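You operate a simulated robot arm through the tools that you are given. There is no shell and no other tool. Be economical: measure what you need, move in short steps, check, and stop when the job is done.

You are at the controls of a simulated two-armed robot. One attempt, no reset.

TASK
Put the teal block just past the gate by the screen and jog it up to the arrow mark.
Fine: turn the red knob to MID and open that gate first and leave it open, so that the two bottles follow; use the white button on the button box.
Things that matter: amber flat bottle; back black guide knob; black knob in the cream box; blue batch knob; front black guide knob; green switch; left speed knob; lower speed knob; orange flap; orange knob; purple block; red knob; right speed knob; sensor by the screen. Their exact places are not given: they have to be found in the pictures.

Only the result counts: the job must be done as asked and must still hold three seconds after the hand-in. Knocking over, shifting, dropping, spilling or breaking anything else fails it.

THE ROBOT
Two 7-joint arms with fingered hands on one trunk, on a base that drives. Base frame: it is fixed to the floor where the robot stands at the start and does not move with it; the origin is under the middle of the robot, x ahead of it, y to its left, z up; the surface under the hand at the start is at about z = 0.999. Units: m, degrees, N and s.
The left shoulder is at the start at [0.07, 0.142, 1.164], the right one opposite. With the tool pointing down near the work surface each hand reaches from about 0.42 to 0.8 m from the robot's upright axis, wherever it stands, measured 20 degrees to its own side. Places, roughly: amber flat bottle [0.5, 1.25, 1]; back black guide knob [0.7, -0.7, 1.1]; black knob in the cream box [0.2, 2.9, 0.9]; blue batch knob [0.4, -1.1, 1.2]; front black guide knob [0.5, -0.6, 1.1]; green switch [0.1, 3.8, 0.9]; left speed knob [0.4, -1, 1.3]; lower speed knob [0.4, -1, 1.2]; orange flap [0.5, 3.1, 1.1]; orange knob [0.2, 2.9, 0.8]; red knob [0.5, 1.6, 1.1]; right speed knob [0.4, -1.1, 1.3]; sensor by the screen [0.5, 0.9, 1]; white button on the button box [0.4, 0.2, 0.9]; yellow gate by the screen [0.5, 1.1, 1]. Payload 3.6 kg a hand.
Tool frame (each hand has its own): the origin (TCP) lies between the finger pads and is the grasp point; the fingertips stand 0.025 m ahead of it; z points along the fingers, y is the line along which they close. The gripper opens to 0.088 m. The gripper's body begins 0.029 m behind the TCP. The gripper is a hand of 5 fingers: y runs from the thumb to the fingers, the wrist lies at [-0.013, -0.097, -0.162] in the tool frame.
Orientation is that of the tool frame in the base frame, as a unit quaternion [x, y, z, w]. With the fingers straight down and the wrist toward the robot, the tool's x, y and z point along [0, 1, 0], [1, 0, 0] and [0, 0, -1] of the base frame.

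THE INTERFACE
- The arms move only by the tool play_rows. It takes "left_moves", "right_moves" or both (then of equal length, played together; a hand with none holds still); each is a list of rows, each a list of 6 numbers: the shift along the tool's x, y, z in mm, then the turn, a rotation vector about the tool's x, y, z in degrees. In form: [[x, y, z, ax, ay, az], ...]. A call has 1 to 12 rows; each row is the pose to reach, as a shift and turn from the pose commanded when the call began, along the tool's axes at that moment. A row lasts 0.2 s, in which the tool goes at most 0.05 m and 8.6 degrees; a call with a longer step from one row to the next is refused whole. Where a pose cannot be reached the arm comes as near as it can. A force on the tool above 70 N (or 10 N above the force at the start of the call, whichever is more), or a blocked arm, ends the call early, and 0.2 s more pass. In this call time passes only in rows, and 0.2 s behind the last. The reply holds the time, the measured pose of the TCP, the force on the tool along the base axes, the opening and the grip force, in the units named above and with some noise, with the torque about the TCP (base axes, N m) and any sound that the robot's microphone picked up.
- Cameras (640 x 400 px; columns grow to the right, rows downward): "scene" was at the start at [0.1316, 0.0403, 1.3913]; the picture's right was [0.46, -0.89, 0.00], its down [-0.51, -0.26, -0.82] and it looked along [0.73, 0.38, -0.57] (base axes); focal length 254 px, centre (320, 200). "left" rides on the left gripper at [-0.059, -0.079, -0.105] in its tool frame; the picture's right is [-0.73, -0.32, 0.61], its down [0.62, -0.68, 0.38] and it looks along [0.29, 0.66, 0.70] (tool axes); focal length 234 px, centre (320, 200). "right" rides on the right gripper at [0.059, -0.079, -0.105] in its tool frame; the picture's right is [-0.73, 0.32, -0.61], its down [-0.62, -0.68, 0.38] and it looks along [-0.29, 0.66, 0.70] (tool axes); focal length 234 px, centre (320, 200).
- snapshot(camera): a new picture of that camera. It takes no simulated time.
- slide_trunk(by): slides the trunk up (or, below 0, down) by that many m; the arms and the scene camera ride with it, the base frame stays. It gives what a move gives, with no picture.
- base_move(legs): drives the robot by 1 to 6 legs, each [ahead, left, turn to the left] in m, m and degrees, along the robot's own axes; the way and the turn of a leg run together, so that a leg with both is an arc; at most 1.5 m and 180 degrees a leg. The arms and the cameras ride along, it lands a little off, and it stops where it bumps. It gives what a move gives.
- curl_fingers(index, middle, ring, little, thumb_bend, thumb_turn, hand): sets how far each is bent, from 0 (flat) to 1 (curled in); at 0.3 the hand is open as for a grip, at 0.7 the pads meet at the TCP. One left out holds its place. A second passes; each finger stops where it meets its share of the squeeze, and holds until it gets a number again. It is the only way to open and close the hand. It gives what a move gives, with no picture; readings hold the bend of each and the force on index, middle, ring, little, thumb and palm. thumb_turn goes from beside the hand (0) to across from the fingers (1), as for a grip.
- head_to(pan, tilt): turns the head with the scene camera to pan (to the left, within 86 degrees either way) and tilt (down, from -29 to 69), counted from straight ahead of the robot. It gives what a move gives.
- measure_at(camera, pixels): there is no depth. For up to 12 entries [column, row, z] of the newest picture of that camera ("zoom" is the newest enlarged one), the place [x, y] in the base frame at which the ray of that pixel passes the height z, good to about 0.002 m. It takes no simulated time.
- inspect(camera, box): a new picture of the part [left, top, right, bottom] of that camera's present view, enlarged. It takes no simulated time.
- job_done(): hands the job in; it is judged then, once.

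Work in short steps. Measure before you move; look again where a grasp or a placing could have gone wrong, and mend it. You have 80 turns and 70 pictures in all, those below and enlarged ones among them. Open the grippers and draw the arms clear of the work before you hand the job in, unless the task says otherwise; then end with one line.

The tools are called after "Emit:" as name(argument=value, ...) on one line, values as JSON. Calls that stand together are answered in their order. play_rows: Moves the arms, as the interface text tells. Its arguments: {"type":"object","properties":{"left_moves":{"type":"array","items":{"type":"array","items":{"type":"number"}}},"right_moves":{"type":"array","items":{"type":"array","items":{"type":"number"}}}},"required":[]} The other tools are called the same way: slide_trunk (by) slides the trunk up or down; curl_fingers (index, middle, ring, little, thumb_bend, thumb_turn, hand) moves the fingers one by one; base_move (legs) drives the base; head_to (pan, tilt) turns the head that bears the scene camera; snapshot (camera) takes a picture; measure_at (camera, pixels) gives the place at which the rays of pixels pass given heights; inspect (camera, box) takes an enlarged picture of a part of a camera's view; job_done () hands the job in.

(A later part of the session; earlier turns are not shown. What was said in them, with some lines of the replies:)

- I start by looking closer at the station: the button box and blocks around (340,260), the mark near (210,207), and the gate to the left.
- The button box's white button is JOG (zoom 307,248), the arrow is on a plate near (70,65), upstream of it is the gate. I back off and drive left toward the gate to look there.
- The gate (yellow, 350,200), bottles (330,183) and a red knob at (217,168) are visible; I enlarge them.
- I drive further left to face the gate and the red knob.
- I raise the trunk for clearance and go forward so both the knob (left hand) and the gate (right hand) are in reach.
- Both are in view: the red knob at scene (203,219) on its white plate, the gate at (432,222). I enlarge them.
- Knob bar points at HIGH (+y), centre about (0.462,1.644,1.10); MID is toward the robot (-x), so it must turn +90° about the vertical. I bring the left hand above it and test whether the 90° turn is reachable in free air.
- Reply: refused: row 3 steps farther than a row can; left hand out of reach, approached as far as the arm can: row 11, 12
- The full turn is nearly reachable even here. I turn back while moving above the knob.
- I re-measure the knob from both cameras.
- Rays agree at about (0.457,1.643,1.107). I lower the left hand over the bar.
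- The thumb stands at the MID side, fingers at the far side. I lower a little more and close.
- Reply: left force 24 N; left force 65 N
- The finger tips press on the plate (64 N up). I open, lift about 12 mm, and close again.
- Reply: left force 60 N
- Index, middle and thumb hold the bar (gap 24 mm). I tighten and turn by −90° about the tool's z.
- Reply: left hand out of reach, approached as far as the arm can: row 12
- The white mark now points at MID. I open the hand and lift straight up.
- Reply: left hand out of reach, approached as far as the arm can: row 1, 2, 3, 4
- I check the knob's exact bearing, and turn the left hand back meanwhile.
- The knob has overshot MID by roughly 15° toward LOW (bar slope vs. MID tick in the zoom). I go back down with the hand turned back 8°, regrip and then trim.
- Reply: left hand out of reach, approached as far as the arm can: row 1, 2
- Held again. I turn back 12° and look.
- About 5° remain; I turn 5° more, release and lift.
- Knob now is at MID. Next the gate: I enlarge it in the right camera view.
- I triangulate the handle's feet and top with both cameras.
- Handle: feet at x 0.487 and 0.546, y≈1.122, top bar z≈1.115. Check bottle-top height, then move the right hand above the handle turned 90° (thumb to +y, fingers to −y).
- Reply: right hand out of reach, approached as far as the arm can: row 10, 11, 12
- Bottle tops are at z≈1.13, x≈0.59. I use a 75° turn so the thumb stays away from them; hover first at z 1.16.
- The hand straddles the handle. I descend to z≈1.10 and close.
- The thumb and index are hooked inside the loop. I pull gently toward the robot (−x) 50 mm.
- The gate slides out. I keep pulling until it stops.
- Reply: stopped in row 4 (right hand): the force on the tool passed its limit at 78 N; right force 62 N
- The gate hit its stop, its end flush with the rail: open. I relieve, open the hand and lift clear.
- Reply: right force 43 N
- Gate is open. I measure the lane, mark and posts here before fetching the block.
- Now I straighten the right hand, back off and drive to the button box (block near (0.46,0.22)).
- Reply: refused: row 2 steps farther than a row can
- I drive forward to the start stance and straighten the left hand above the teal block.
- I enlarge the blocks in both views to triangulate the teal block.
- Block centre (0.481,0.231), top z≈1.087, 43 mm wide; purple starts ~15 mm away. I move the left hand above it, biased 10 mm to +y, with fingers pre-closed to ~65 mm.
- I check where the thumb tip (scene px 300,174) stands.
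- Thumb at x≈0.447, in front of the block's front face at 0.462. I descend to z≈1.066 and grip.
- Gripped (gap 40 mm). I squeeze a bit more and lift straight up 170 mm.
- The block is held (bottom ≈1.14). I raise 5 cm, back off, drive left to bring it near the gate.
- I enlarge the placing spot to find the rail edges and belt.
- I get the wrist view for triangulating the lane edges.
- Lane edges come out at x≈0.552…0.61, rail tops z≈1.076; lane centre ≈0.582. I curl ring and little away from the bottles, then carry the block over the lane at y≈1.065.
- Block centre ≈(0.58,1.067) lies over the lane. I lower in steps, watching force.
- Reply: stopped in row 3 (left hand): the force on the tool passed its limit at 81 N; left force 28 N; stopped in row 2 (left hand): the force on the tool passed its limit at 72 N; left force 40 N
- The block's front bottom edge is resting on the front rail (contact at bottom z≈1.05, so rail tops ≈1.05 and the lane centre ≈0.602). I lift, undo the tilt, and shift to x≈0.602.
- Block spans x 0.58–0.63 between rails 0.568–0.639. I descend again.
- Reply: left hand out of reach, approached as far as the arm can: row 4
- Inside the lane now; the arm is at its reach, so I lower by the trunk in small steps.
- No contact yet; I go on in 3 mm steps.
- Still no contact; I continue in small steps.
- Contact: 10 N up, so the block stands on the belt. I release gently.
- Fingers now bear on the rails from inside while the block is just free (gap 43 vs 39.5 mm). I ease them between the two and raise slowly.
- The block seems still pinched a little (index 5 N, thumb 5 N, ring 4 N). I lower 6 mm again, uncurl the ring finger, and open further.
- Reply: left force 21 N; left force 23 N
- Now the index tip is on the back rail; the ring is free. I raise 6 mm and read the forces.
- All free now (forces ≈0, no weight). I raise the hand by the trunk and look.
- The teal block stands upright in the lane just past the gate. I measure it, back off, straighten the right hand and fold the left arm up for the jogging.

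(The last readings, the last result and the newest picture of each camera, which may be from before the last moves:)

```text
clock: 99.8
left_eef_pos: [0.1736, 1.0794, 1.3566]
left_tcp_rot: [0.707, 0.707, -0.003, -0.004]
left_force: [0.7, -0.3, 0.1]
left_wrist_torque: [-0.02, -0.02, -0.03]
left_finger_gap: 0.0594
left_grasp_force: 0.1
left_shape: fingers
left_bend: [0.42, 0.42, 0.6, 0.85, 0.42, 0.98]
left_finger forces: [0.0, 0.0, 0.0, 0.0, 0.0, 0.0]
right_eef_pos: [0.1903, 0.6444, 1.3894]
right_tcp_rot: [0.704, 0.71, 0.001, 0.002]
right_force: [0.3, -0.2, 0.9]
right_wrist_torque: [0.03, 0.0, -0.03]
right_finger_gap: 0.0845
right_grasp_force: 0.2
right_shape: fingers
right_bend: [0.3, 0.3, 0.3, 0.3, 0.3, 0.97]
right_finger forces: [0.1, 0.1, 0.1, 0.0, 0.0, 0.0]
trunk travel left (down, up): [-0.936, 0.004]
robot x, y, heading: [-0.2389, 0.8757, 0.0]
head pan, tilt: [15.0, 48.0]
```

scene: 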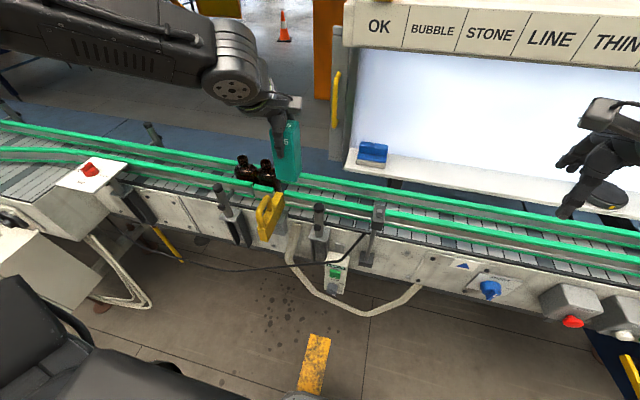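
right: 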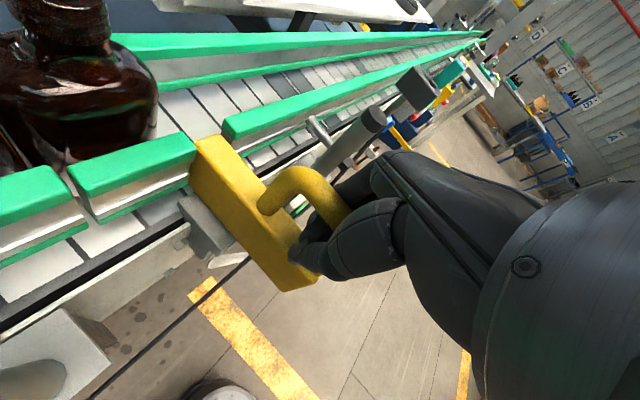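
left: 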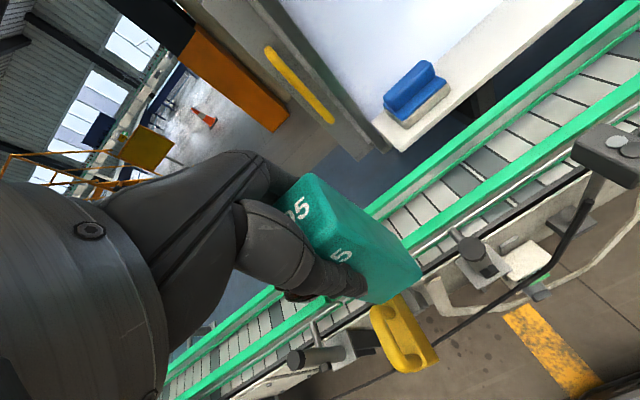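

I pitch the right hand to point forward-down, curl all but the index finger, drive to the button box and lower the trunk.

Emit:
curl_fingers(hand="right", index=0.15, middle=1.0, ring=1.0, little=1.0, thumb_bend=0.8)

Emit:
play_rows(right_moves=[[0, 0, 0, -8, 0, 0], [0, 0, 0, -16, 0, 0], [0, 0, 0, -24, 0, 0], [0, 0, 0, -32, 0, 0], [0, 0, 0, -40, 0, 0], [0, 0, 0, -48, 0, 0], [0, 0, 0, -55, 0, 0]])

Emit:
base_move(legs=[[0, -0.42, 0]])

Emit:
slide_trunk(by=-0.25)

Emit:
head_to(pan=0, tilt=42)

Emit:
snapshot(camera="scene")

```text
clock: 100.8
left_eef_pos: [0.1774, 1.0794, 1.3552]
left_tcp_rot: [0.707, 0.707, -0.003, -0.005]
left_force: [0.0, 0.2, 0.3]
left_wrist_torque: [-0.02, 0.03, -0.03]
left_finger_gap: 0.0594
left_grasp_force: 0.1
left_shape: fingers
left_bend: [0.42, 0.42, 0.6, 0.85, 0.42, 0.98]
left_finger forces: [0.1, 0.1, 0.0, 0.0, 0.0, 0.0]
right_eef_pos: [0.1949, 0.6442, 1.3879]
right_tcp_rot: [0.705, 0.71, 0.0, 0.0]
right_force: [-0.6, 0.3, -0.2]
right_wrist_torque: [0.02, 0.01, 0.0]
right_finger_gap: 0.0437
right_grasp_force: 0.1
right_shape: fingers
right_bend: [0.15, 1.0, 1.0, 1.0, 0.8, 0.97]
right_finger forces: [0.0, 0.0, 0.0, 0.1, 0.1, 0.0]
trunk travel left (down, up): [-0.936, 0.004]
robot x, y, heading: [-0.2421, 0.8746, -0.1]
head pan, tilt: [15.0, 48.0]
```

```text
clock: 102.4
left_eef_pos: [0.1777, 1.0791, 1.3553]
left_tcp_rot: [0.707, 0.707, -0.002, -0.004]
left_force: [-0.1, 0.7, 0.1]
left_wrist_torque: [-0.03, -0.03, 0.02]
left_finger_gap: 0.0597
left_grasp_force: 0.0
left_shape: fingers
left_bend: [0.42, 0.42, 0.6, 0.85, 0.42, 0.98]
left_finger forces: [0.0, 0.1, 0.1, 0.0, 0.0, 0.0]
right_eef_pos: [0.2511, 0.63, 1.3907]
right_tcp_rot: [0.624, 0.63, 0.328, 0.325]
right_force: [-0.2, 0.6, 0.2]
right_wrist_torque: [0.03, -0.01, -0.01]
right_finger_gap: 0.0435
right_grasp_force: 0.1
right_shape: fingers
right_bend: [0.15, 1.0, 1.0, 1.0, 0.8, 0.97]
right_finger forces: [0.1, 0.0, 0.0, 0.0, 0.1, 0.0]
right hand out of reach, approached as far as the arm can: row 3, 4, 5, 6, 7
trunk travel left (down, up): [-0.936, 0.004]
robot x, y, heading: [-0.2398, 0.8737, 0.0]
head pan, tilt: [15.0, 48.0]
```

```text
clock: 105.0
left_eef_pos: [0.177, 0.6643, 1.3566]
left_tcp_rot: [0.708, 0.707, -0.003, -0.002]
left_force: [-0.5, -0.4, -0.3]
left_wrist_torque: [-0.01, 0.02, 0.0]
left_finger_gap: 0.0596
left_grasp_force: 0.1
left_shape: fingers
left_bend: [0.42, 0.42, 0.6, 0.85, 0.42, 0.98]
left_finger forces: [0.0, 0.0, 0.0, 0.0, 0.0, 0.0]
right_eef_pos: [0.2506, 0.2144, 1.3911]
right_tcp_rot: [0.625, 0.629, 0.327, 0.327]
right_force: [-0.1, 0.5, 0.6]
right_wrist_torque: [0.05, 0.01, 0.01]
right_finger_gap: 0.0436
right_grasp_force: 0.0
right_shape: fingers
right_bend: [0.15, 1.0, 1.0, 1.0, 0.8, 0.97]
right_finger forces: [0.0, 0.0, 0.0, 0.0, 0.1, 0.0]
trunk travel left (down, up): [-0.936, 0.004]
robot x, y, heading: [-0.2467, 0.4594, -0.1]
head pan, tilt: [15.0, 48.0]
```

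```text
clock: 107.6
left_eef_pos: [0.1759, 0.6608, 1.1064]
left_tcp_rot: [0.708, 0.707, -0.004, -0.003]
left_force: [-0.1, 0.3, -0.7]
left_wrist_torque: [0.0, 0.0, -0.01]
left_finger_gap: 0.0595
left_grasp_force: 0.1
left_shape: fingers
left_bend: [0.42, 0.42, 0.6, 0.85, 0.42, 0.98]
left_finger forces: [0.0, 0.0, 0.0, 0.0, 0.0, 0.1]
right_eef_pos: [0.2508, 0.2135, 1.1402]
right_tcp_rot: [0.625, 0.629, 0.328, 0.326]
right_force: [1.0, 0.6, -0.3]
right_wrist_torque: [-0.01, 0.0, 0.02]
right_finger_gap: 0.0436
right_grasp_force: 0.1
right_shape: fingers
right_bend: [0.15, 1.0, 1.0, 1.0, 0.8, 0.97]
right_finger forces: [0.0, 0.0, 0.2, 0.0, 0.0, 0.1]
trunk travel left (down, up): [-0.686, 0.254]
robot x, y, heading: [-0.2413, 0.4571, -0.3]
head pan, tilt: [15.0, 48.0]
```

```text
clock: 108.4
left_eef_pos: [0.1761, 0.6599, 1.1056]
left_tcp_rot: [0.707, 0.707, -0.003, -0.003]
left_force: [0.9, 1.1, 1.5]
left_wrist_torque: [0.0, -0.01, 0.01]
left_finger_gap: 0.0595
left_grasp_force: 0.0
left_shape: fingers
left_bend: [0.42, 0.42, 0.6, 0.85, 0.42, 0.98]
left_finger forces: [0.0, 0.0, 0.0, 0.0, 0.0, 0.0]
right_eef_pos: [0.2502, 0.2131, 1.1401]
right_tcp_rot: [0.625, 0.629, 0.328, 0.326]
right_force: [-0.5, -1.2, 0.6]
right_wrist_torque: [0.01, -0.03, 0.0]
right_finger_gap: 0.0436
right_grasp_force: 0.0
right_shape: fingers
right_bend: [0.15, 1.0, 1.0, 1.0, 0.8, 0.97]
right_finger forces: [0.1, 0.0, 0.0, 0.0, 0.1, 0.0]
trunk travel left (down, up): [-0.686, 0.254]
robot x, y, heading: [-0.2415, 0.4574, -0.1]
head pan, tilt: [0.0, 42.0]
```

```text
5 pictures are left
```

scene: 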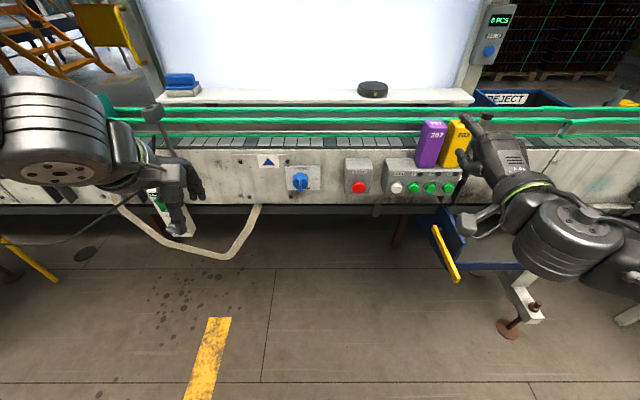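

The JOG button is at (397,188), arrow at (268,161), index tip about (462,154). I measure them.

Emit:
measure_at(camera="scene", pixels=[[397, 188, 0.91], [397, 188, 0.93], [397, 188, 0.95], [414, 188, 0.93], [358, 187, 0.93], [268, 161, 0.96], [268, 161, 0.98], [462, 154, 1.1], [462, 154, 1.12], [462, 154, 1.14]])

```text
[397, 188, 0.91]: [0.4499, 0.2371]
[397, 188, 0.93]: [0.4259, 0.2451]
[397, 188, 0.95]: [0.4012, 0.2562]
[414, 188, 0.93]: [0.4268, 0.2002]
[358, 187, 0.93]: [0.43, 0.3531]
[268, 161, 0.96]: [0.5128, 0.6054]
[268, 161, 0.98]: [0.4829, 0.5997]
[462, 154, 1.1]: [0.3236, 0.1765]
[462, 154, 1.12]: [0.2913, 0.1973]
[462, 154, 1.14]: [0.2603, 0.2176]
```

Button ≈(0.445,0.241,0.915). I bring the hand down in front of it, tip still ~7 cm short, and look.

Emit:
play_rows(right_moves=[[3, -29, 34, 0, 0, 0], [6, -58, 69, 0, 0, 0], [8, -88, 103, 0, 0, 0], [11, -117, 138, 0, 0, 0], [14, -147, 172, 0, 0, 0], [16, -176, 207, 0, 0, 0]])

Emit:
inspect(camera="scene", box=[300, 130, 540, 280])

```text
clock: 109.8
left_eef_pos: [0.1765, 0.6613, 1.1051]
left_tcp_rot: [0.707, 0.708, -0.004, -0.003]
left_force: [0.1, -0.4, -0.4]
left_wrist_torque: [-0.04, -0.03, 0.03]
left_finger_gap: 0.0592
left_grasp_force: 0.0
left_shape: fingers
left_bend: [0.42, 0.42, 0.6, 0.85, 0.42, 0.98]
left_finger forces: [0.1, 0.0, 0.0, 0.0, 0.1, 0.0]
right_eef_pos: [0.3193, 0.2282, 0.877]
right_tcp_rot: [0.626, 0.63, 0.327, 0.325]
right_force: [1.0, 0.5, 0.4]
right_wrist_torque: [-0.03, 0.01, 0.03]
right_finger_gap: 0.0437
right_grasp_force: 0.0
right_shape: fingers
right_bend: [0.15, 1.0, 1.0, 1.0, 0.8, 0.97]
right_finger forces: [0.0, 0.1, 0.0, 0.0, 0.0, 0.0]
trunk travel left (down, up): [-0.686, 0.254]
robot x, y, heading: [-0.2438, 0.4565, -0.1]
head pan, tilt: [0.0, 42.0]
```

```text
2.67 times, centred on (420, 205) of scene
```

zoom: 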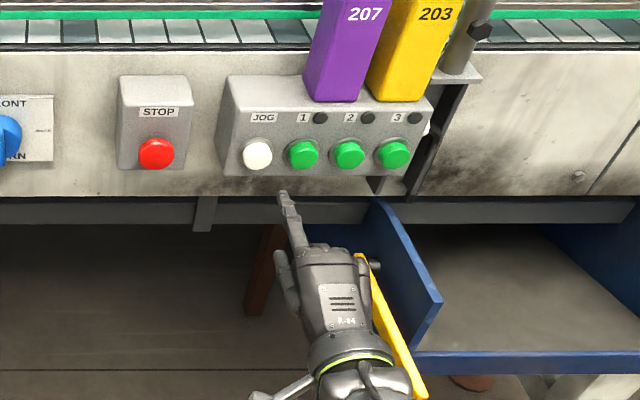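

The index tip is at zoom (283,195). I measure its ray and the button's.

Emit:
measure_at(camera="zoom", pixels=[[283, 195, 0.88], [283, 195, 0.9], [283, 195, 0.915], [283, 195, 0.93], [257, 155, 0.9], [257, 155, 0.915], [257, 155, 0.93], [257, 170, 0.915], [300, 250, 0.9], [300, 250, 0.93]])

```text
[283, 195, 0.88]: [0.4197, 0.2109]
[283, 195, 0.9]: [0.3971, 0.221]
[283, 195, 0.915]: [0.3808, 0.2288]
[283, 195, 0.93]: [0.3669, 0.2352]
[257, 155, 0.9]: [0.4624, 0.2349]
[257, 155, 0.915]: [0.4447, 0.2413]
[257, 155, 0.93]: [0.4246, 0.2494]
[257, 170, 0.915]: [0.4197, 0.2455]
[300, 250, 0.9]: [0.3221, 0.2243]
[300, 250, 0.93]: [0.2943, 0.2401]
```

I shift 10 mm left, slightly down, and advance 45 mm, then creep forward reading the force.

Emit:
play_rows(right_moves=[[10, 10, 20, 0, 0, 0], [10, 21, 40, 0, 0, 0]])

Emit:
play_rows(right_moves=[[0, 4.6, 6.6, 0, 0, 0]])

Emit:
play_rows(right_moves=[[0, 3.4, 4.9, 0, 0, 0]])

```text
clock: 110.4
left_eef_pos: [0.1766, 0.6616, 1.1046]
left_tcp_rot: [0.707, 0.707, -0.003, -0.003]
left_force: [0.0, 0.3, -1.0]
left_wrist_torque: [0.03, 0.01, -0.03]
left_finger_gap: 0.0593
left_grasp_force: 0.1
left_shape: fingers
left_bend: [0.42, 0.42, 0.6, 0.85, 0.42, 0.98]
left_finger forces: [0.2, 0.0, 0.0, 0.0, 0.0, 0.0]
right_eef_pos: [0.3647, 0.2384, 0.8709]
right_tcp_rot: [0.625, 0.63, 0.327, 0.325]
right_force: [0.0, 0.0, -0.4]
right_wrist_torque: [0.04, 0.0, -0.02]
right_finger_gap: 0.0436
right_grasp_force: 0.0
right_shape: fingers
right_bend: [0.15, 1.0, 1.0, 1.0, 0.8, 0.97]
right_finger forces: [0.0, 0.0, 0.0, 0.0, 0.0, 0.0]
trunk travel left (down, up): [-0.686, 0.254]
robot x, y, heading: [-0.242, 0.4571, -0.3]
head pan, tilt: [0.0, 42.0]
```

```text
clock: 110.8
left_eef_pos: [0.1766, 0.6616, 1.1048]
left_tcp_rot: [0.707, 0.707, -0.003, -0.003]
left_force: [1.2, 0.1, 0.3]
left_wrist_torque: [-0.02, 0.0, 0.04]
left_finger_gap: 0.0594
left_grasp_force: 0.1
left_shape: fingers
left_bend: [0.42, 0.42, 0.6, 0.85, 0.42, 0.98]
left_finger forces: [0.0, 0.0, 0.0, 0.1, 0.0, 0.1]
right_eef_pos: [0.3723, 0.2378, 0.8705]
right_tcp_rot: [0.625, 0.63, 0.327, 0.324]
right_force: [0.9, 0.5, -0.5]
right_wrist_torque: [0.02, 0.0, 0.0]
right_finger_gap: 0.0439
right_grasp_force: 0.0
right_shape: fingers
right_bend: [0.15, 1.0, 1.0, 1.0, 0.8, 0.97]
right_finger forces: [0.1, 0.0, 0.0, 0.0, 0.1, 0.0]
trunk travel left (down, up): [-0.686, 0.254]
robot x, y, heading: [-0.2444, 0.4555, -0.1]
head pan, tilt: [0.0, 42.0]
```

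```text
clock: 111.2
left_eef_pos: [0.1774, 0.661, 1.1056]
left_tcp_rot: [0.707, 0.707, -0.003, -0.004]
left_force: [0.7, -0.1, 0.1]
left_wrist_torque: [0.01, 0.0, 0.02]
left_finger_gap: 0.0595
left_grasp_force: 0.0
left_shape: fingers
left_bend: [0.42, 0.42, 0.6, 0.85, 0.42, 0.98]
left_finger forces: [0.0, 0.0, 0.0, 0.0, 0.0, 0.0]
right_eef_pos: [0.3783, 0.2404, 0.8719]
right_tcp_rot: [0.625, 0.63, 0.328, 0.324]
right_force: [-0.2, 0.1, -0.7]
right_wrist_torque: [0.02, -0.01, -0.01]
right_finger_gap: 0.0437
right_grasp_force: 0.1
right_shape: fingers
right_bend: [0.15, 1.0, 1.0, 1.0, 0.8, 0.97]
right_finger forces: [0.0, 0.0, 0.0, 0.0, 0.1, 0.0]
trunk travel left (down, up): [-0.686, 0.254]
robot x, y, heading: [-0.2441, 0.4557, -0.0]
head pan, tilt: [0.0, 42.0]
```

No contact yet; I keep creeping.

Emit:
play_rows(right_moves=[[0, 3.4, 4.9, 0, 0, 0]])

Emit:
play_rows(right_moves=[[0, 2.9, 4.1, 0, 0, 0]])

```text
clock: 111.6
left_eef_pos: [0.1764, 0.661, 1.1058]
left_tcp_rot: [0.707, 0.707, -0.003, -0.003]
left_force: [0.1, -1.2, 0.0]
left_wrist_torque: [-0.01, -0.02, 0.0]
left_finger_gap: 0.0592
left_grasp_force: 0.0
left_shape: fingers
left_bend: [0.42, 0.42, 0.6, 0.85, 0.42, 0.98]
left_finger forces: [0.0, 0.0, 0.0, 0.1, 0.1, 0.0]
right_eef_pos: [0.3842, 0.2373, 0.8719]
right_tcp_rot: [0.626, 0.629, 0.327, 0.325]
right_force: [-1.9, -0.3, -0.5]
right_wrist_torque: [0.05, -0.09, 0.02]
right_finger_gap: 0.0439
right_grasp_force: 0.9
right_shape: fingers
right_bend: [0.15, 1.0, 1.0, 1.0, 0.8, 0.97]
right_finger forces: [1.5, 0.0, 0.0, 0.0, 0.0, 0.0]
trunk travel left (down, up): [-0.686, 0.254]
robot x, y, heading: [-0.2428, 0.4574, -0.2]
head pan, tilt: [0.0, 42.0]
```

```text
clock: 112.0
left_eef_pos: [0.1747, 0.6609, 1.1067]
left_tcp_rot: [0.707, 0.707, -0.003, -0.002]
left_force: [0.2, 0.5, 0.1]
left_wrist_torque: [0.0, -0.03, 0.03]
left_finger_gap: 0.0592
left_grasp_force: 0.1
left_shape: fingers
left_bend: [0.42, 0.42, 0.6, 0.85, 0.42, 0.98]
left_finger forces: [0.1, 0.0, 0.0, 0.0, 0.0, 0.1]
right_eef_pos: [0.387, 0.2389, 0.8732]
right_tcp_rot: [0.626, 0.629, 0.327, 0.325]
right_force: [-6.3, 0.1, 0.2]
right_wrist_torque: [-0.04, -0.26, 0.01]
right_finger_gap: 0.043
right_grasp_force: 3.2
right_shape: fingers
right_bend: [0.15, 1.0, 1.0, 1.0, 0.8, 0.97]
right_finger forces: [6.0, 0.0, 0.0, 0.0, 0.1, 0.0]
trunk travel left (down, up): [-0.686, 0.254]
robot x, y, heading: [-0.2434, 0.4586, -0.1]
head pan, tilt: [0.0, 42.0]
heard: click
```

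Contact and a click with 6 N at the index tip. I hold for 1 s, release by 12 mm and look at how far the belt went.

Emit:
play_rows(right_moves=[[0, 0, 0, 0, 0, 0], [0, 0, 0, 0, 0, 0], [0, 0, 0, 0, 0, 0], [0, 0, 0, 0, 0, 0], [0, 0, 0, 0, 0, 0], [0, -6.9, -9.8, 0, 0, 0]])

Emit:
head_to(pan=18, tilt=32)

Emit:
snapshot(camera="scene")

```text
clock: 113.4
left_eef_pos: [0.1759, 0.6617, 1.1058]
left_tcp_rot: [0.708, 0.707, -0.003, -0.003]
left_force: [0.3, -0.7, 0.5]
left_wrist_torque: [0.01, 0.0, 0.01]
left_finger_gap: 0.0592
left_grasp_force: 0.0
left_shape: fingers
left_bend: [0.42, 0.42, 0.6, 0.85, 0.42, 0.98]
left_finger forces: [0.1, 0.0, 0.0, 0.0, 0.0, 0.0]
right_eef_pos: [0.3777, 0.2391, 0.8725]
right_tcp_rot: [0.625, 0.629, 0.328, 0.325]
right_force: [0.0, 0.7, 0.0]
right_wrist_torque: [-0.01, -0.01, -0.03]
right_finger_gap: 0.0434
right_grasp_force: 0.2
right_shape: fingers
right_bend: [0.15, 1.0, 1.0, 1.0, 0.8, 0.97]
right_finger forces: [0.0, 0.0, 0.0, 0.0, 0.0, 0.0]
trunk travel left (down, up): [-0.686, 0.254]
robot x, y, heading: [-0.2454, 0.4559, -0.2]
head pan, tilt: [0.0, 42.0]
```

```text
clock: 114.2
left_eef_pos: [0.1768, 0.661, 1.1058]
left_tcp_rot: [0.707, 0.707, -0.003, -0.004]
left_force: [1.2, -0.4, -0.4]
left_wrist_torque: [0.0, 0.0, 0.02]
left_finger_gap: 0.0594
left_grasp_force: 0.1
left_shape: fingers
left_bend: [0.42, 0.42, 0.6, 0.85, 0.42, 0.98]
left_finger forces: [0.0, 0.1, 0.0, 0.0, 0.1, 0.0]
right_eef_pos: [0.3761, 0.2379, 0.8708]
right_tcp_rot: [0.625, 0.63, 0.327, 0.325]
right_force: [-0.8, -0.4, -0.1]
right_wrist_torque: [-0.01, -0.01, -0.02]
right_finger_gap: 0.0436
right_grasp_force: 0.1
right_shape: fingers
right_bend: [0.15, 1.0, 1.0, 1.0, 0.8, 0.97]
right_finger forces: [0.1, 0.0, 0.0, 0.0, 0.0, 0.0]
trunk travel left (down, up): [-0.686, 0.254]
robot x, y, heading: [-0.2424, 0.4548, -0.0]
head pan, tilt: [18.0, 32.0]
```

```text
3 pictures are left
```

scene: 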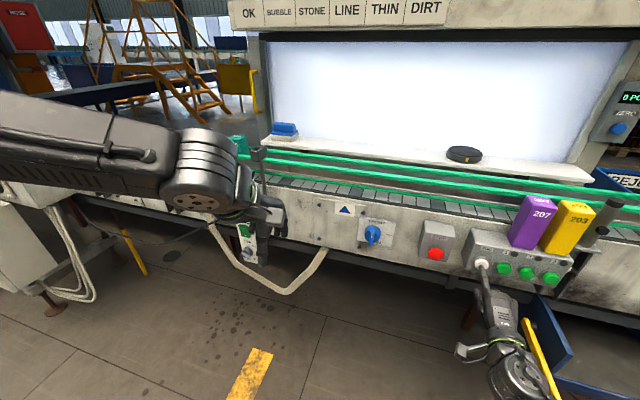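

The block is at (240,143), partly behind the left arm. I measure it and the arrow (345,210).

Emit:
measure_at(camera="scene", pixels=[[239, 138, 1.105], [248, 145, 1.1], [249, 155, 1.06], [345, 210, 0.96], [345, 210, 0.97], [258, 150, 1.09]])

```text
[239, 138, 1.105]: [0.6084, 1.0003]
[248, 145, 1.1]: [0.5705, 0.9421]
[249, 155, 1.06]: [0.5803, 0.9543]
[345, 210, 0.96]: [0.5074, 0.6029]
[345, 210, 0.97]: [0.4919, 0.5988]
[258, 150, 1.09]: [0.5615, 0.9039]
```

About 0.085 m in ~1.3 s; some 0.37 m remain. I press for ~3.7 s (≈0.25 m), then look again.

Emit:
play_rows(right_moves=[[0, 6.9, 9.8, 0, 0, 0], [0, 6.9, 9.8, 0, 0, 0], [0, 6.9, 9.8, 0, 0, 0], [0, 6.9, 9.8, 0, 0, 0], [0, 6.9, 9.8, 0, 0, 0], [0, 6.9, 9.8, 0, 0, 0], [0, 6.9, 9.8, 0, 0, 0], [0, 6.9, 9.8, 0, 0, 0], [0, 6.9, 9.8, 0, 0, 0], [0, 6.9, 9.8, 0, 0, 0], [0, 6.9, 9.8, 0, 0, 0], [0, 6.9, 9.8, 0, 0, 0]])

Emit:
play_rows(right_moves=[[0, 0, 0, 0, 0, 0], [0, 0, 0, 0, 0, 0], [0, 0, 0, 0, 0, 0], [0, 0, 0, 0, 0, 0], [0, 0, 0, 0, 0, 0], [0, 0, 0, 0, 0, 0], [0, -6.9, -9.8, 0, 0, 0]])

Emit:
inspect(camera="scene", box=[220, 120, 412, 240])

```text
clock: 116.8
left_eef_pos: [0.1756, 0.6607, 1.1064]
left_tcp_rot: [0.708, 0.707, -0.001, -0.002]
left_force: [-0.1, 0.2, -0.2]
left_wrist_torque: [0.04, 0.03, 0.0]
left_finger_gap: 0.0594
left_grasp_force: 0.0
left_shape: fingers
left_bend: [0.42, 0.42, 0.6, 0.85, 0.42, 0.98]
left_finger forces: [0.0, 0.0, 0.1, 0.0, 0.1, 0.1]
right_eef_pos: [0.3874, 0.2388, 0.8717]
right_tcp_rot: [0.625, 0.629, 0.328, 0.326]
right_force: [-8.4, -0.6, -0.9]
right_wrist_torque: [-0.04, -0.44, 0.04]
right_finger_gap: 0.0434
right_grasp_force: 4.3
right_shape: fingers
right_bend: [0.15, 1.0, 1.0, 1.0, 0.8, 0.97]
right_finger forces: [8.9, 0.1, 0.1, 0.1, 0.0, 0.0]
trunk travel left (down, up): [-0.686, 0.254]
robot x, y, heading: [-0.2435, 0.4598, -0.1]
head pan, tilt: [18.0, 32.0]
heard: click
```

```text
clock: 118.4
left_eef_pos: [0.177, 0.6605, 1.1054]
left_tcp_rot: [0.707, 0.707, -0.003, -0.003]
left_force: [0.1, -0.5, -0.7]
left_wrist_torque: [-0.02, 0.02, -0.01]
left_finger_gap: 0.0594
left_grasp_force: 0.1
left_shape: fingers
left_bend: [0.42, 0.42, 0.6, 0.85, 0.42, 0.98]
left_finger forces: [0.0, 0.2, 0.0, 0.1, 0.1, 0.0]
right_eef_pos: [0.375, 0.2382, 0.8712]
right_tcp_rot: [0.625, 0.629, 0.327, 0.326]
right_force: [-0.1, 0.2, -0.7]
right_wrist_torque: [0.03, 0.0, 0.0]
right_finger_gap: 0.0439
right_grasp_force: 0.1
right_shape: fingers
right_bend: [0.15, 1.0, 1.0, 1.0, 0.8, 0.97]
right_finger forces: [0.0, 0.1, 0.0, 0.1, 0.0, 0.0]
trunk travel left (down, up): [-0.686, 0.254]
robot x, y, heading: [-0.2425, 0.4567, -0.1]
head pan, tilt: [18.0, 32.0]
```

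```text
3.33 times, centred on (316, 180) of scene
```

zoom: 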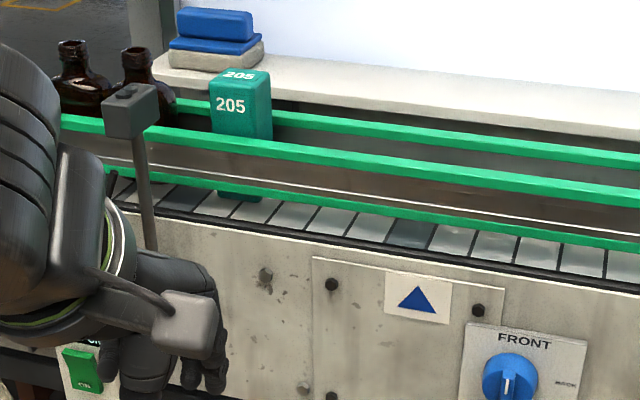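

Emit:
measure_at(camera="zoom", pixels=[[240, 77, 1.105], [212, 86, 1.103], [252, 94, 1.103], [270, 76, 1.103], [240, 195, 0.99], [417, 298, 0.96], [417, 285, 0.965], [135, 50, 1.125], [418, 298, 0.97]])

```text
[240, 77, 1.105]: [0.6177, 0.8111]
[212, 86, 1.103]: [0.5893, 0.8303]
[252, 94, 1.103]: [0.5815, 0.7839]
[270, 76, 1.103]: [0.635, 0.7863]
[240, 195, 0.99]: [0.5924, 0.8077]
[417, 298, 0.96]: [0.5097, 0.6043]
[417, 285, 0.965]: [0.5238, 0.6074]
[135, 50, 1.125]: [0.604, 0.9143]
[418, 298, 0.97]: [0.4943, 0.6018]
```

Block centre y≈0.807, arrow y≈0.605; speed ≈0.052 m/s. I press ~3.5 s, leaving a little for a trim.

Emit:
play_rows(right_moves=[[0, 6.9, 9.8, 0, 0, 0], [0, 6.9, 9.8, 0, 0, 0], [0, 6.9, 9.8, 0, 0, 0], [0, 6.9, 9.8, 0, 0, 0], [0, 6.9, 9.8, 0, 0, 0], [0, 6.9, 9.8, 0, 0, 0], [0, 6.9, 9.8, 0, 0, 0], [0, 6.9, 9.8, 0, 0, 0], [0, 6.9, 9.8, 0, 0, 0], [0, 6.9, 9.8, 0, 0, 0], [0, 6.9, 9.8, 0, 0, 0], [0, 6.9, 9.8, 0, 0, 0]])

Emit:
play_rows(right_moves=[[0, 0, 0, 0, 0, 0], [0, 0, 0, 0, 0, 0], [0, 0, 0, 0, 0, 0], [0, 0, 0, 0, 0, 0], [0, 0, 0, 0, 0, 0], [0, -6.9, -9.8, 0, 0, 0]])

Emit:
inspect(camera="scene", box=[220, 120, 412, 240])

```text
clock: 121.0
left_eef_pos: [0.1732, 0.6605, 1.1067]
left_tcp_rot: [0.707, 0.707, -0.003, -0.003]
left_force: [0.1, -1.5, -0.5]
left_wrist_torque: [0.03, -0.02, 0.02]
left_finger_gap: 0.0595
left_grasp_force: 0.1
left_shape: fingers
left_bend: [0.42, 0.42, 0.6, 0.85, 0.42, 0.98]
left_finger forces: [0.0, 0.0, 0.0, 0.0, 0.0, 0.0]
right_eef_pos: [0.3867, 0.2395, 0.8727]
right_tcp_rot: [0.624, 0.629, 0.329, 0.326]
right_force: [-10.3, -0.3, -1.0]
right_wrist_torque: [-0.04, -0.5, 0.09]
right_finger_gap: 0.0435
right_grasp_force: 4.8
right_shape: fingers
right_bend: [0.15, 1.0, 1.0, 1.0, 0.8, 0.97]
right_finger forces: [10.2, 0.0, 0.0, 0.1, 0.0, 0.0]
trunk travel left (down, up): [-0.686, 0.254]
robot x, y, heading: [-0.2438, 0.4562, 0.2]
head pan, tilt: [18.0, 32.0]
heard: click
```

```text
clock: 122.4
left_eef_pos: [0.1764, 0.6609, 1.1048]
left_tcp_rot: [0.707, 0.707, -0.003, -0.004]
left_force: [-0.2, -0.8, -0.3]
left_wrist_torque: [0.01, -0.02, 0.01]
left_finger_gap: 0.0592
left_grasp_force: 0.1
left_shape: fingers
left_bend: [0.42, 0.42, 0.6, 0.85, 0.42, 0.98]
left_finger forces: [0.0, 0.1, 0.0, 0.1, 0.0, 0.1]
right_eef_pos: [0.3776, 0.2393, 0.8725]
right_tcp_rot: [0.624, 0.631, 0.328, 0.324]
right_force: [0.4, -0.1, 0.4]
right_wrist_torque: [0.01, 0.01, 0.02]
right_finger_gap: 0.0438
right_grasp_force: 0.1
right_shape: fingers
right_bend: [0.15, 1.0, 1.0, 1.0, 0.8, 0.97]
right_finger forces: [0.0, 0.1, 0.0, 0.0, 0.0, 0.1]
trunk travel left (down, up): [-0.686, 0.254]
robot x, y, heading: [-0.2418, 0.4579, -0.1]
head pan, tilt: [18.0, 32.0]
```

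```text
3.33 times, centred on (316, 180) of scene
```

zoom: 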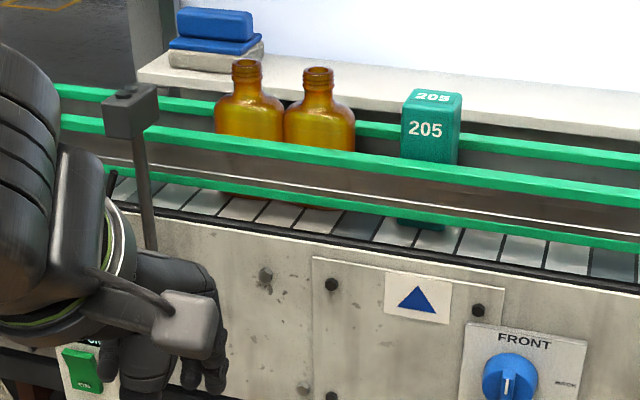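

Emit:
measure_at(camera="zoom", pixels=[[433, 96, 1.105], [403, 107, 1.103], [443, 113, 1.103], [461, 97, 1.103], [421, 228, 0.99], [417, 298, 0.96], [317, 70, 1.125]])

```text
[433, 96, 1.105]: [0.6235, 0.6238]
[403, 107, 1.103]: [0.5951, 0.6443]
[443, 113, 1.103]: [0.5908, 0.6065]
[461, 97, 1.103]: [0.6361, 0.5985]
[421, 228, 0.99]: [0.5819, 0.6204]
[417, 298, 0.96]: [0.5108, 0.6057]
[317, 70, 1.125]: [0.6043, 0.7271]
```

Block centre ≈0.623, arrow 0.605: about 17 mm left, so one short press of ~0.3 s.

Emit:
play_rows(right_moves=[[0, 6.9, 9.8, 0, 0, 0], [0, 6.9, 9.8, 0, 0, 0], [0, -10, -14, 0, 0, 0]])

Emit:
inspect(camera="scene", box=[220, 120, 412, 240])

Emit:
measure_at(camera="zoom", pixels=[[433, 96, 1.105], [417, 298, 0.96]])

```text
clock: 123.2
left_eef_pos: [0.1755, 0.661, 1.1056]
left_tcp_rot: [0.707, 0.707, -0.003, -0.003]
left_force: [0.3, 0.3, 0.2]
left_wrist_torque: [-0.02, -0.06, -0.02]
left_finger_gap: 0.0595
left_grasp_force: 0.0
left_shape: fingers
left_bend: [0.42, 0.42, 0.6, 0.85, 0.42, 0.98]
left_finger forces: [0.1, 0.0, 0.1, 0.0, 0.0, 0.0]
right_eef_pos: [0.359, 0.2382, 0.8717]
right_tcp_rot: [0.625, 0.63, 0.328, 0.325]
right_force: [-0.3, 0.3, 0.4]
right_wrist_torque: [-0.01, -0.01, 0.02]
right_finger_gap: 0.0433
right_grasp_force: 0.0
right_shape: fingers
right_bend: [0.15, 1.0, 1.0, 1.0, 0.8, 0.97]
right_finger forces: [0.1, 0.0, 0.1, 0.0, 0.0, 0.1]
trunk travel left (down, up): [-0.686, 0.254]
robot x, y, heading: [-0.2428, 0.4554, -0.0]
head pan, tilt: [18.0, 32.0]
heard: click
```

```text
3.33 times, centred on (316, 180) of scene
```

zoom: 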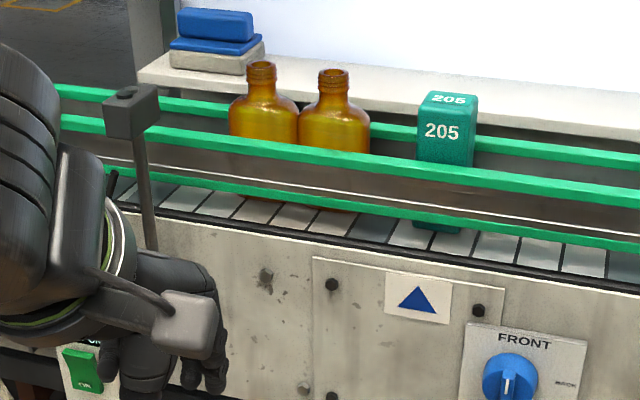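

```text
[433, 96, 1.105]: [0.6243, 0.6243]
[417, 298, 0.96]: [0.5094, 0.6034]
```

Emit:
measure_at(camera="zoom", pixels=[[449, 98, 1.105], [419, 109, 1.103], [458, 115, 1.103], [437, 232, 0.99], [418, 297, 0.96]])

```text
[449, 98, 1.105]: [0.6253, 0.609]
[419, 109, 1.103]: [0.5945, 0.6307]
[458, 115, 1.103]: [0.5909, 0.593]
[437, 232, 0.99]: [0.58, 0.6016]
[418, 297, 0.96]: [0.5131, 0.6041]
```

The block (y≈0.607) is at the arrow (y≈0.604), with both bottles behind it. I draw the right hand back, open it, and back the base off.

Emit:
play_rows(right_moves=[[0, -20, -29, 0, 0, 0], [0, -40, -57, 0, 0, 0]])

Emit:
base_move(legs=[[-0.12, 0, 0]])

Emit:
curl_fingers(hand="right", index=0.3, middle=0.3, ring=0.3, little=0.3, thumb_bend=0.3)

Emit:
curl_fingers(hand="left", index=0.3, middle=0.3, ring=0.3, little=0.3, thumb_bend=0.3)

Emit:
job_done()

```text
clock: 123.8
left_eef_pos: [0.1753, 0.6609, 1.1066]
left_tcp_rot: [0.707, 0.707, -0.002, -0.002]
left_force: [-1.0, 0.0, 0.1]
left_wrist_torque: [0.02, 0.0, 0.01]
left_finger_gap: 0.0592
left_grasp_force: 0.1
left_shape: fingers
left_bend: [0.42, 0.42, 0.6, 0.85, 0.42, 0.98]
left_finger forces: [0.1, 0.1, 0.0, 0.0, 0.0, 0.1]
right_eef_pos: [0.2887, 0.2381, 0.8707]
right_tcp_rot: [0.625, 0.63, 0.328, 0.325]
right_force: [0.1, -0.6, 1.0]
right_wrist_torque: [-0.01, -0.01, 0.0]
right_finger_gap: 0.0434
right_grasp_force: 0.0
right_shape: fingers
right_bend: [0.15, 1.0, 1.0, 1.0, 0.8, 0.97]
right_finger forces: [0.0, 0.0, 0.0, 0.0, 0.0, 0.1]
trunk travel left (down, up): [-0.686, 0.254]
robot x, y, heading: [-0.2454, 0.4568, -0.0]
head pan, tilt: [18.0, 32.0]
```

```text
clock: 125.0
left_eef_pos: [0.0566, 0.662, 1.1051]
left_tcp_rot: [0.707, 0.707, -0.003, -0.004]
left_force: [0.5, 0.1, -0.4]
left_wrist_torque: [-0.01, 0.03, -0.03]
left_finger_gap: 0.0594
left_grasp_force: 0.0
left_shape: fingers
left_bend: [0.42, 0.42, 0.6, 0.85, 0.42, 0.98]
left_finger forces: [0.0, 0.1, 0.0, 0.1, 0.0, 0.0]
right_eef_pos: [0.1718, 0.2379, 0.8698]
right_tcp_rot: [0.625, 0.629, 0.327, 0.326]
right_force: [-0.2, 0.2, -0.4]
right_wrist_torque: [-0.04, -0.04, 0.02]
right_finger_gap: 0.0435
right_grasp_force: 0.1
right_shape: fingers
right_bend: [0.15, 1.0, 1.0, 1.0, 0.8, 0.97]
right_finger forces: [0.0, 0.1, 0.1, 0.0, 0.1, 0.1]
trunk travel left (down, up): [-0.686, 0.254]
robot x, y, heading: [-0.363, 0.458, -0.1]
head pan, tilt: [18.0, 32.0]
```

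```text
clock: 126.0
left_eef_pos: [0.0562, 0.6614, 1.1054]
left_tcp_rot: [0.707, 0.707, -0.003, -0.003]
left_force: [0.4, -0.1, -0.1]
left_wrist_torque: [-0.01, 0.02, 0.0]
left_finger_gap: 0.0596
left_grasp_force: 0.0
left_shape: fingers
left_bend: [0.42, 0.42, 0.6, 0.85, 0.42, 0.98]
left_finger forces: [0.1, 0.0, 0.1, 0.1, 0.0, 0.0]
right_eef_pos: [0.1705, 0.2394, 0.8701]
right_tcp_rot: [0.625, 0.629, 0.327, 0.326]
right_force: [-0.5, 0.5, -0.4]
right_wrist_torque: [-0.05, -0.01, 0.02]
right_finger_gap: 0.0848
right_grasp_force: 0.1
right_shape: fingers
right_bend: [0.3, 0.3, 0.3, 0.3, 0.3, 0.97]
right_finger forces: [0.0, 0.0, 0.0, 0.0, 0.0, 0.1]
trunk travel left (down, up): [-0.686, 0.254]
robot x, y, heading: [-0.362, 0.4602, 0.1]
head pan, tilt: [18.0, 32.0]
```

```text
clock: 127.0
left_eef_pos: [0.0573, 0.661, 1.1055]
left_tcp_rot: [0.707, 0.707, -0.003, -0.003]
left_force: [0.1, 0.6, 0.6]
left_wrist_torque: [0.02, 0.01, 0.01]
left_finger_gap: 0.0843
left_grasp_force: 0.0
left_shape: fingers
left_bend: [0.3, 0.3, 0.3, 0.3, 0.3, 0.98]
left_finger forces: [0.0, 0.0, 0.0, 0.0, 0.0, 0.0]
right_eef_pos: [0.1709, 0.2378, 0.8707]
right_tcp_rot: [0.625, 0.63, 0.327, 0.325]
right_force: [0.8, 0.0, -0.8]
right_wrist_torque: [0.03, 0.02, -0.01]
right_finger_gap: 0.0845
right_grasp_force: 0.2
right_shape: fingers
right_bend: [0.3, 0.3, 0.3, 0.3, 0.3, 0.97]
right_finger forces: [0.1, 0.0, 0.0, 0.0, 0.0, 0.1]
trunk travel left (down, up): [-0.686, 0.254]
robot x, y, heading: [-0.3631, 0.4566, -0.2]
head pan, tilt: [18.0, 32.0]
```

```text
The job is handed in.
```

The job is handed in: the red knob is at MID, the gate is open and left open, and the teal block was jogged with the white button to the arrow mark (about 3 mm off by measurement), with both bottles following upright.
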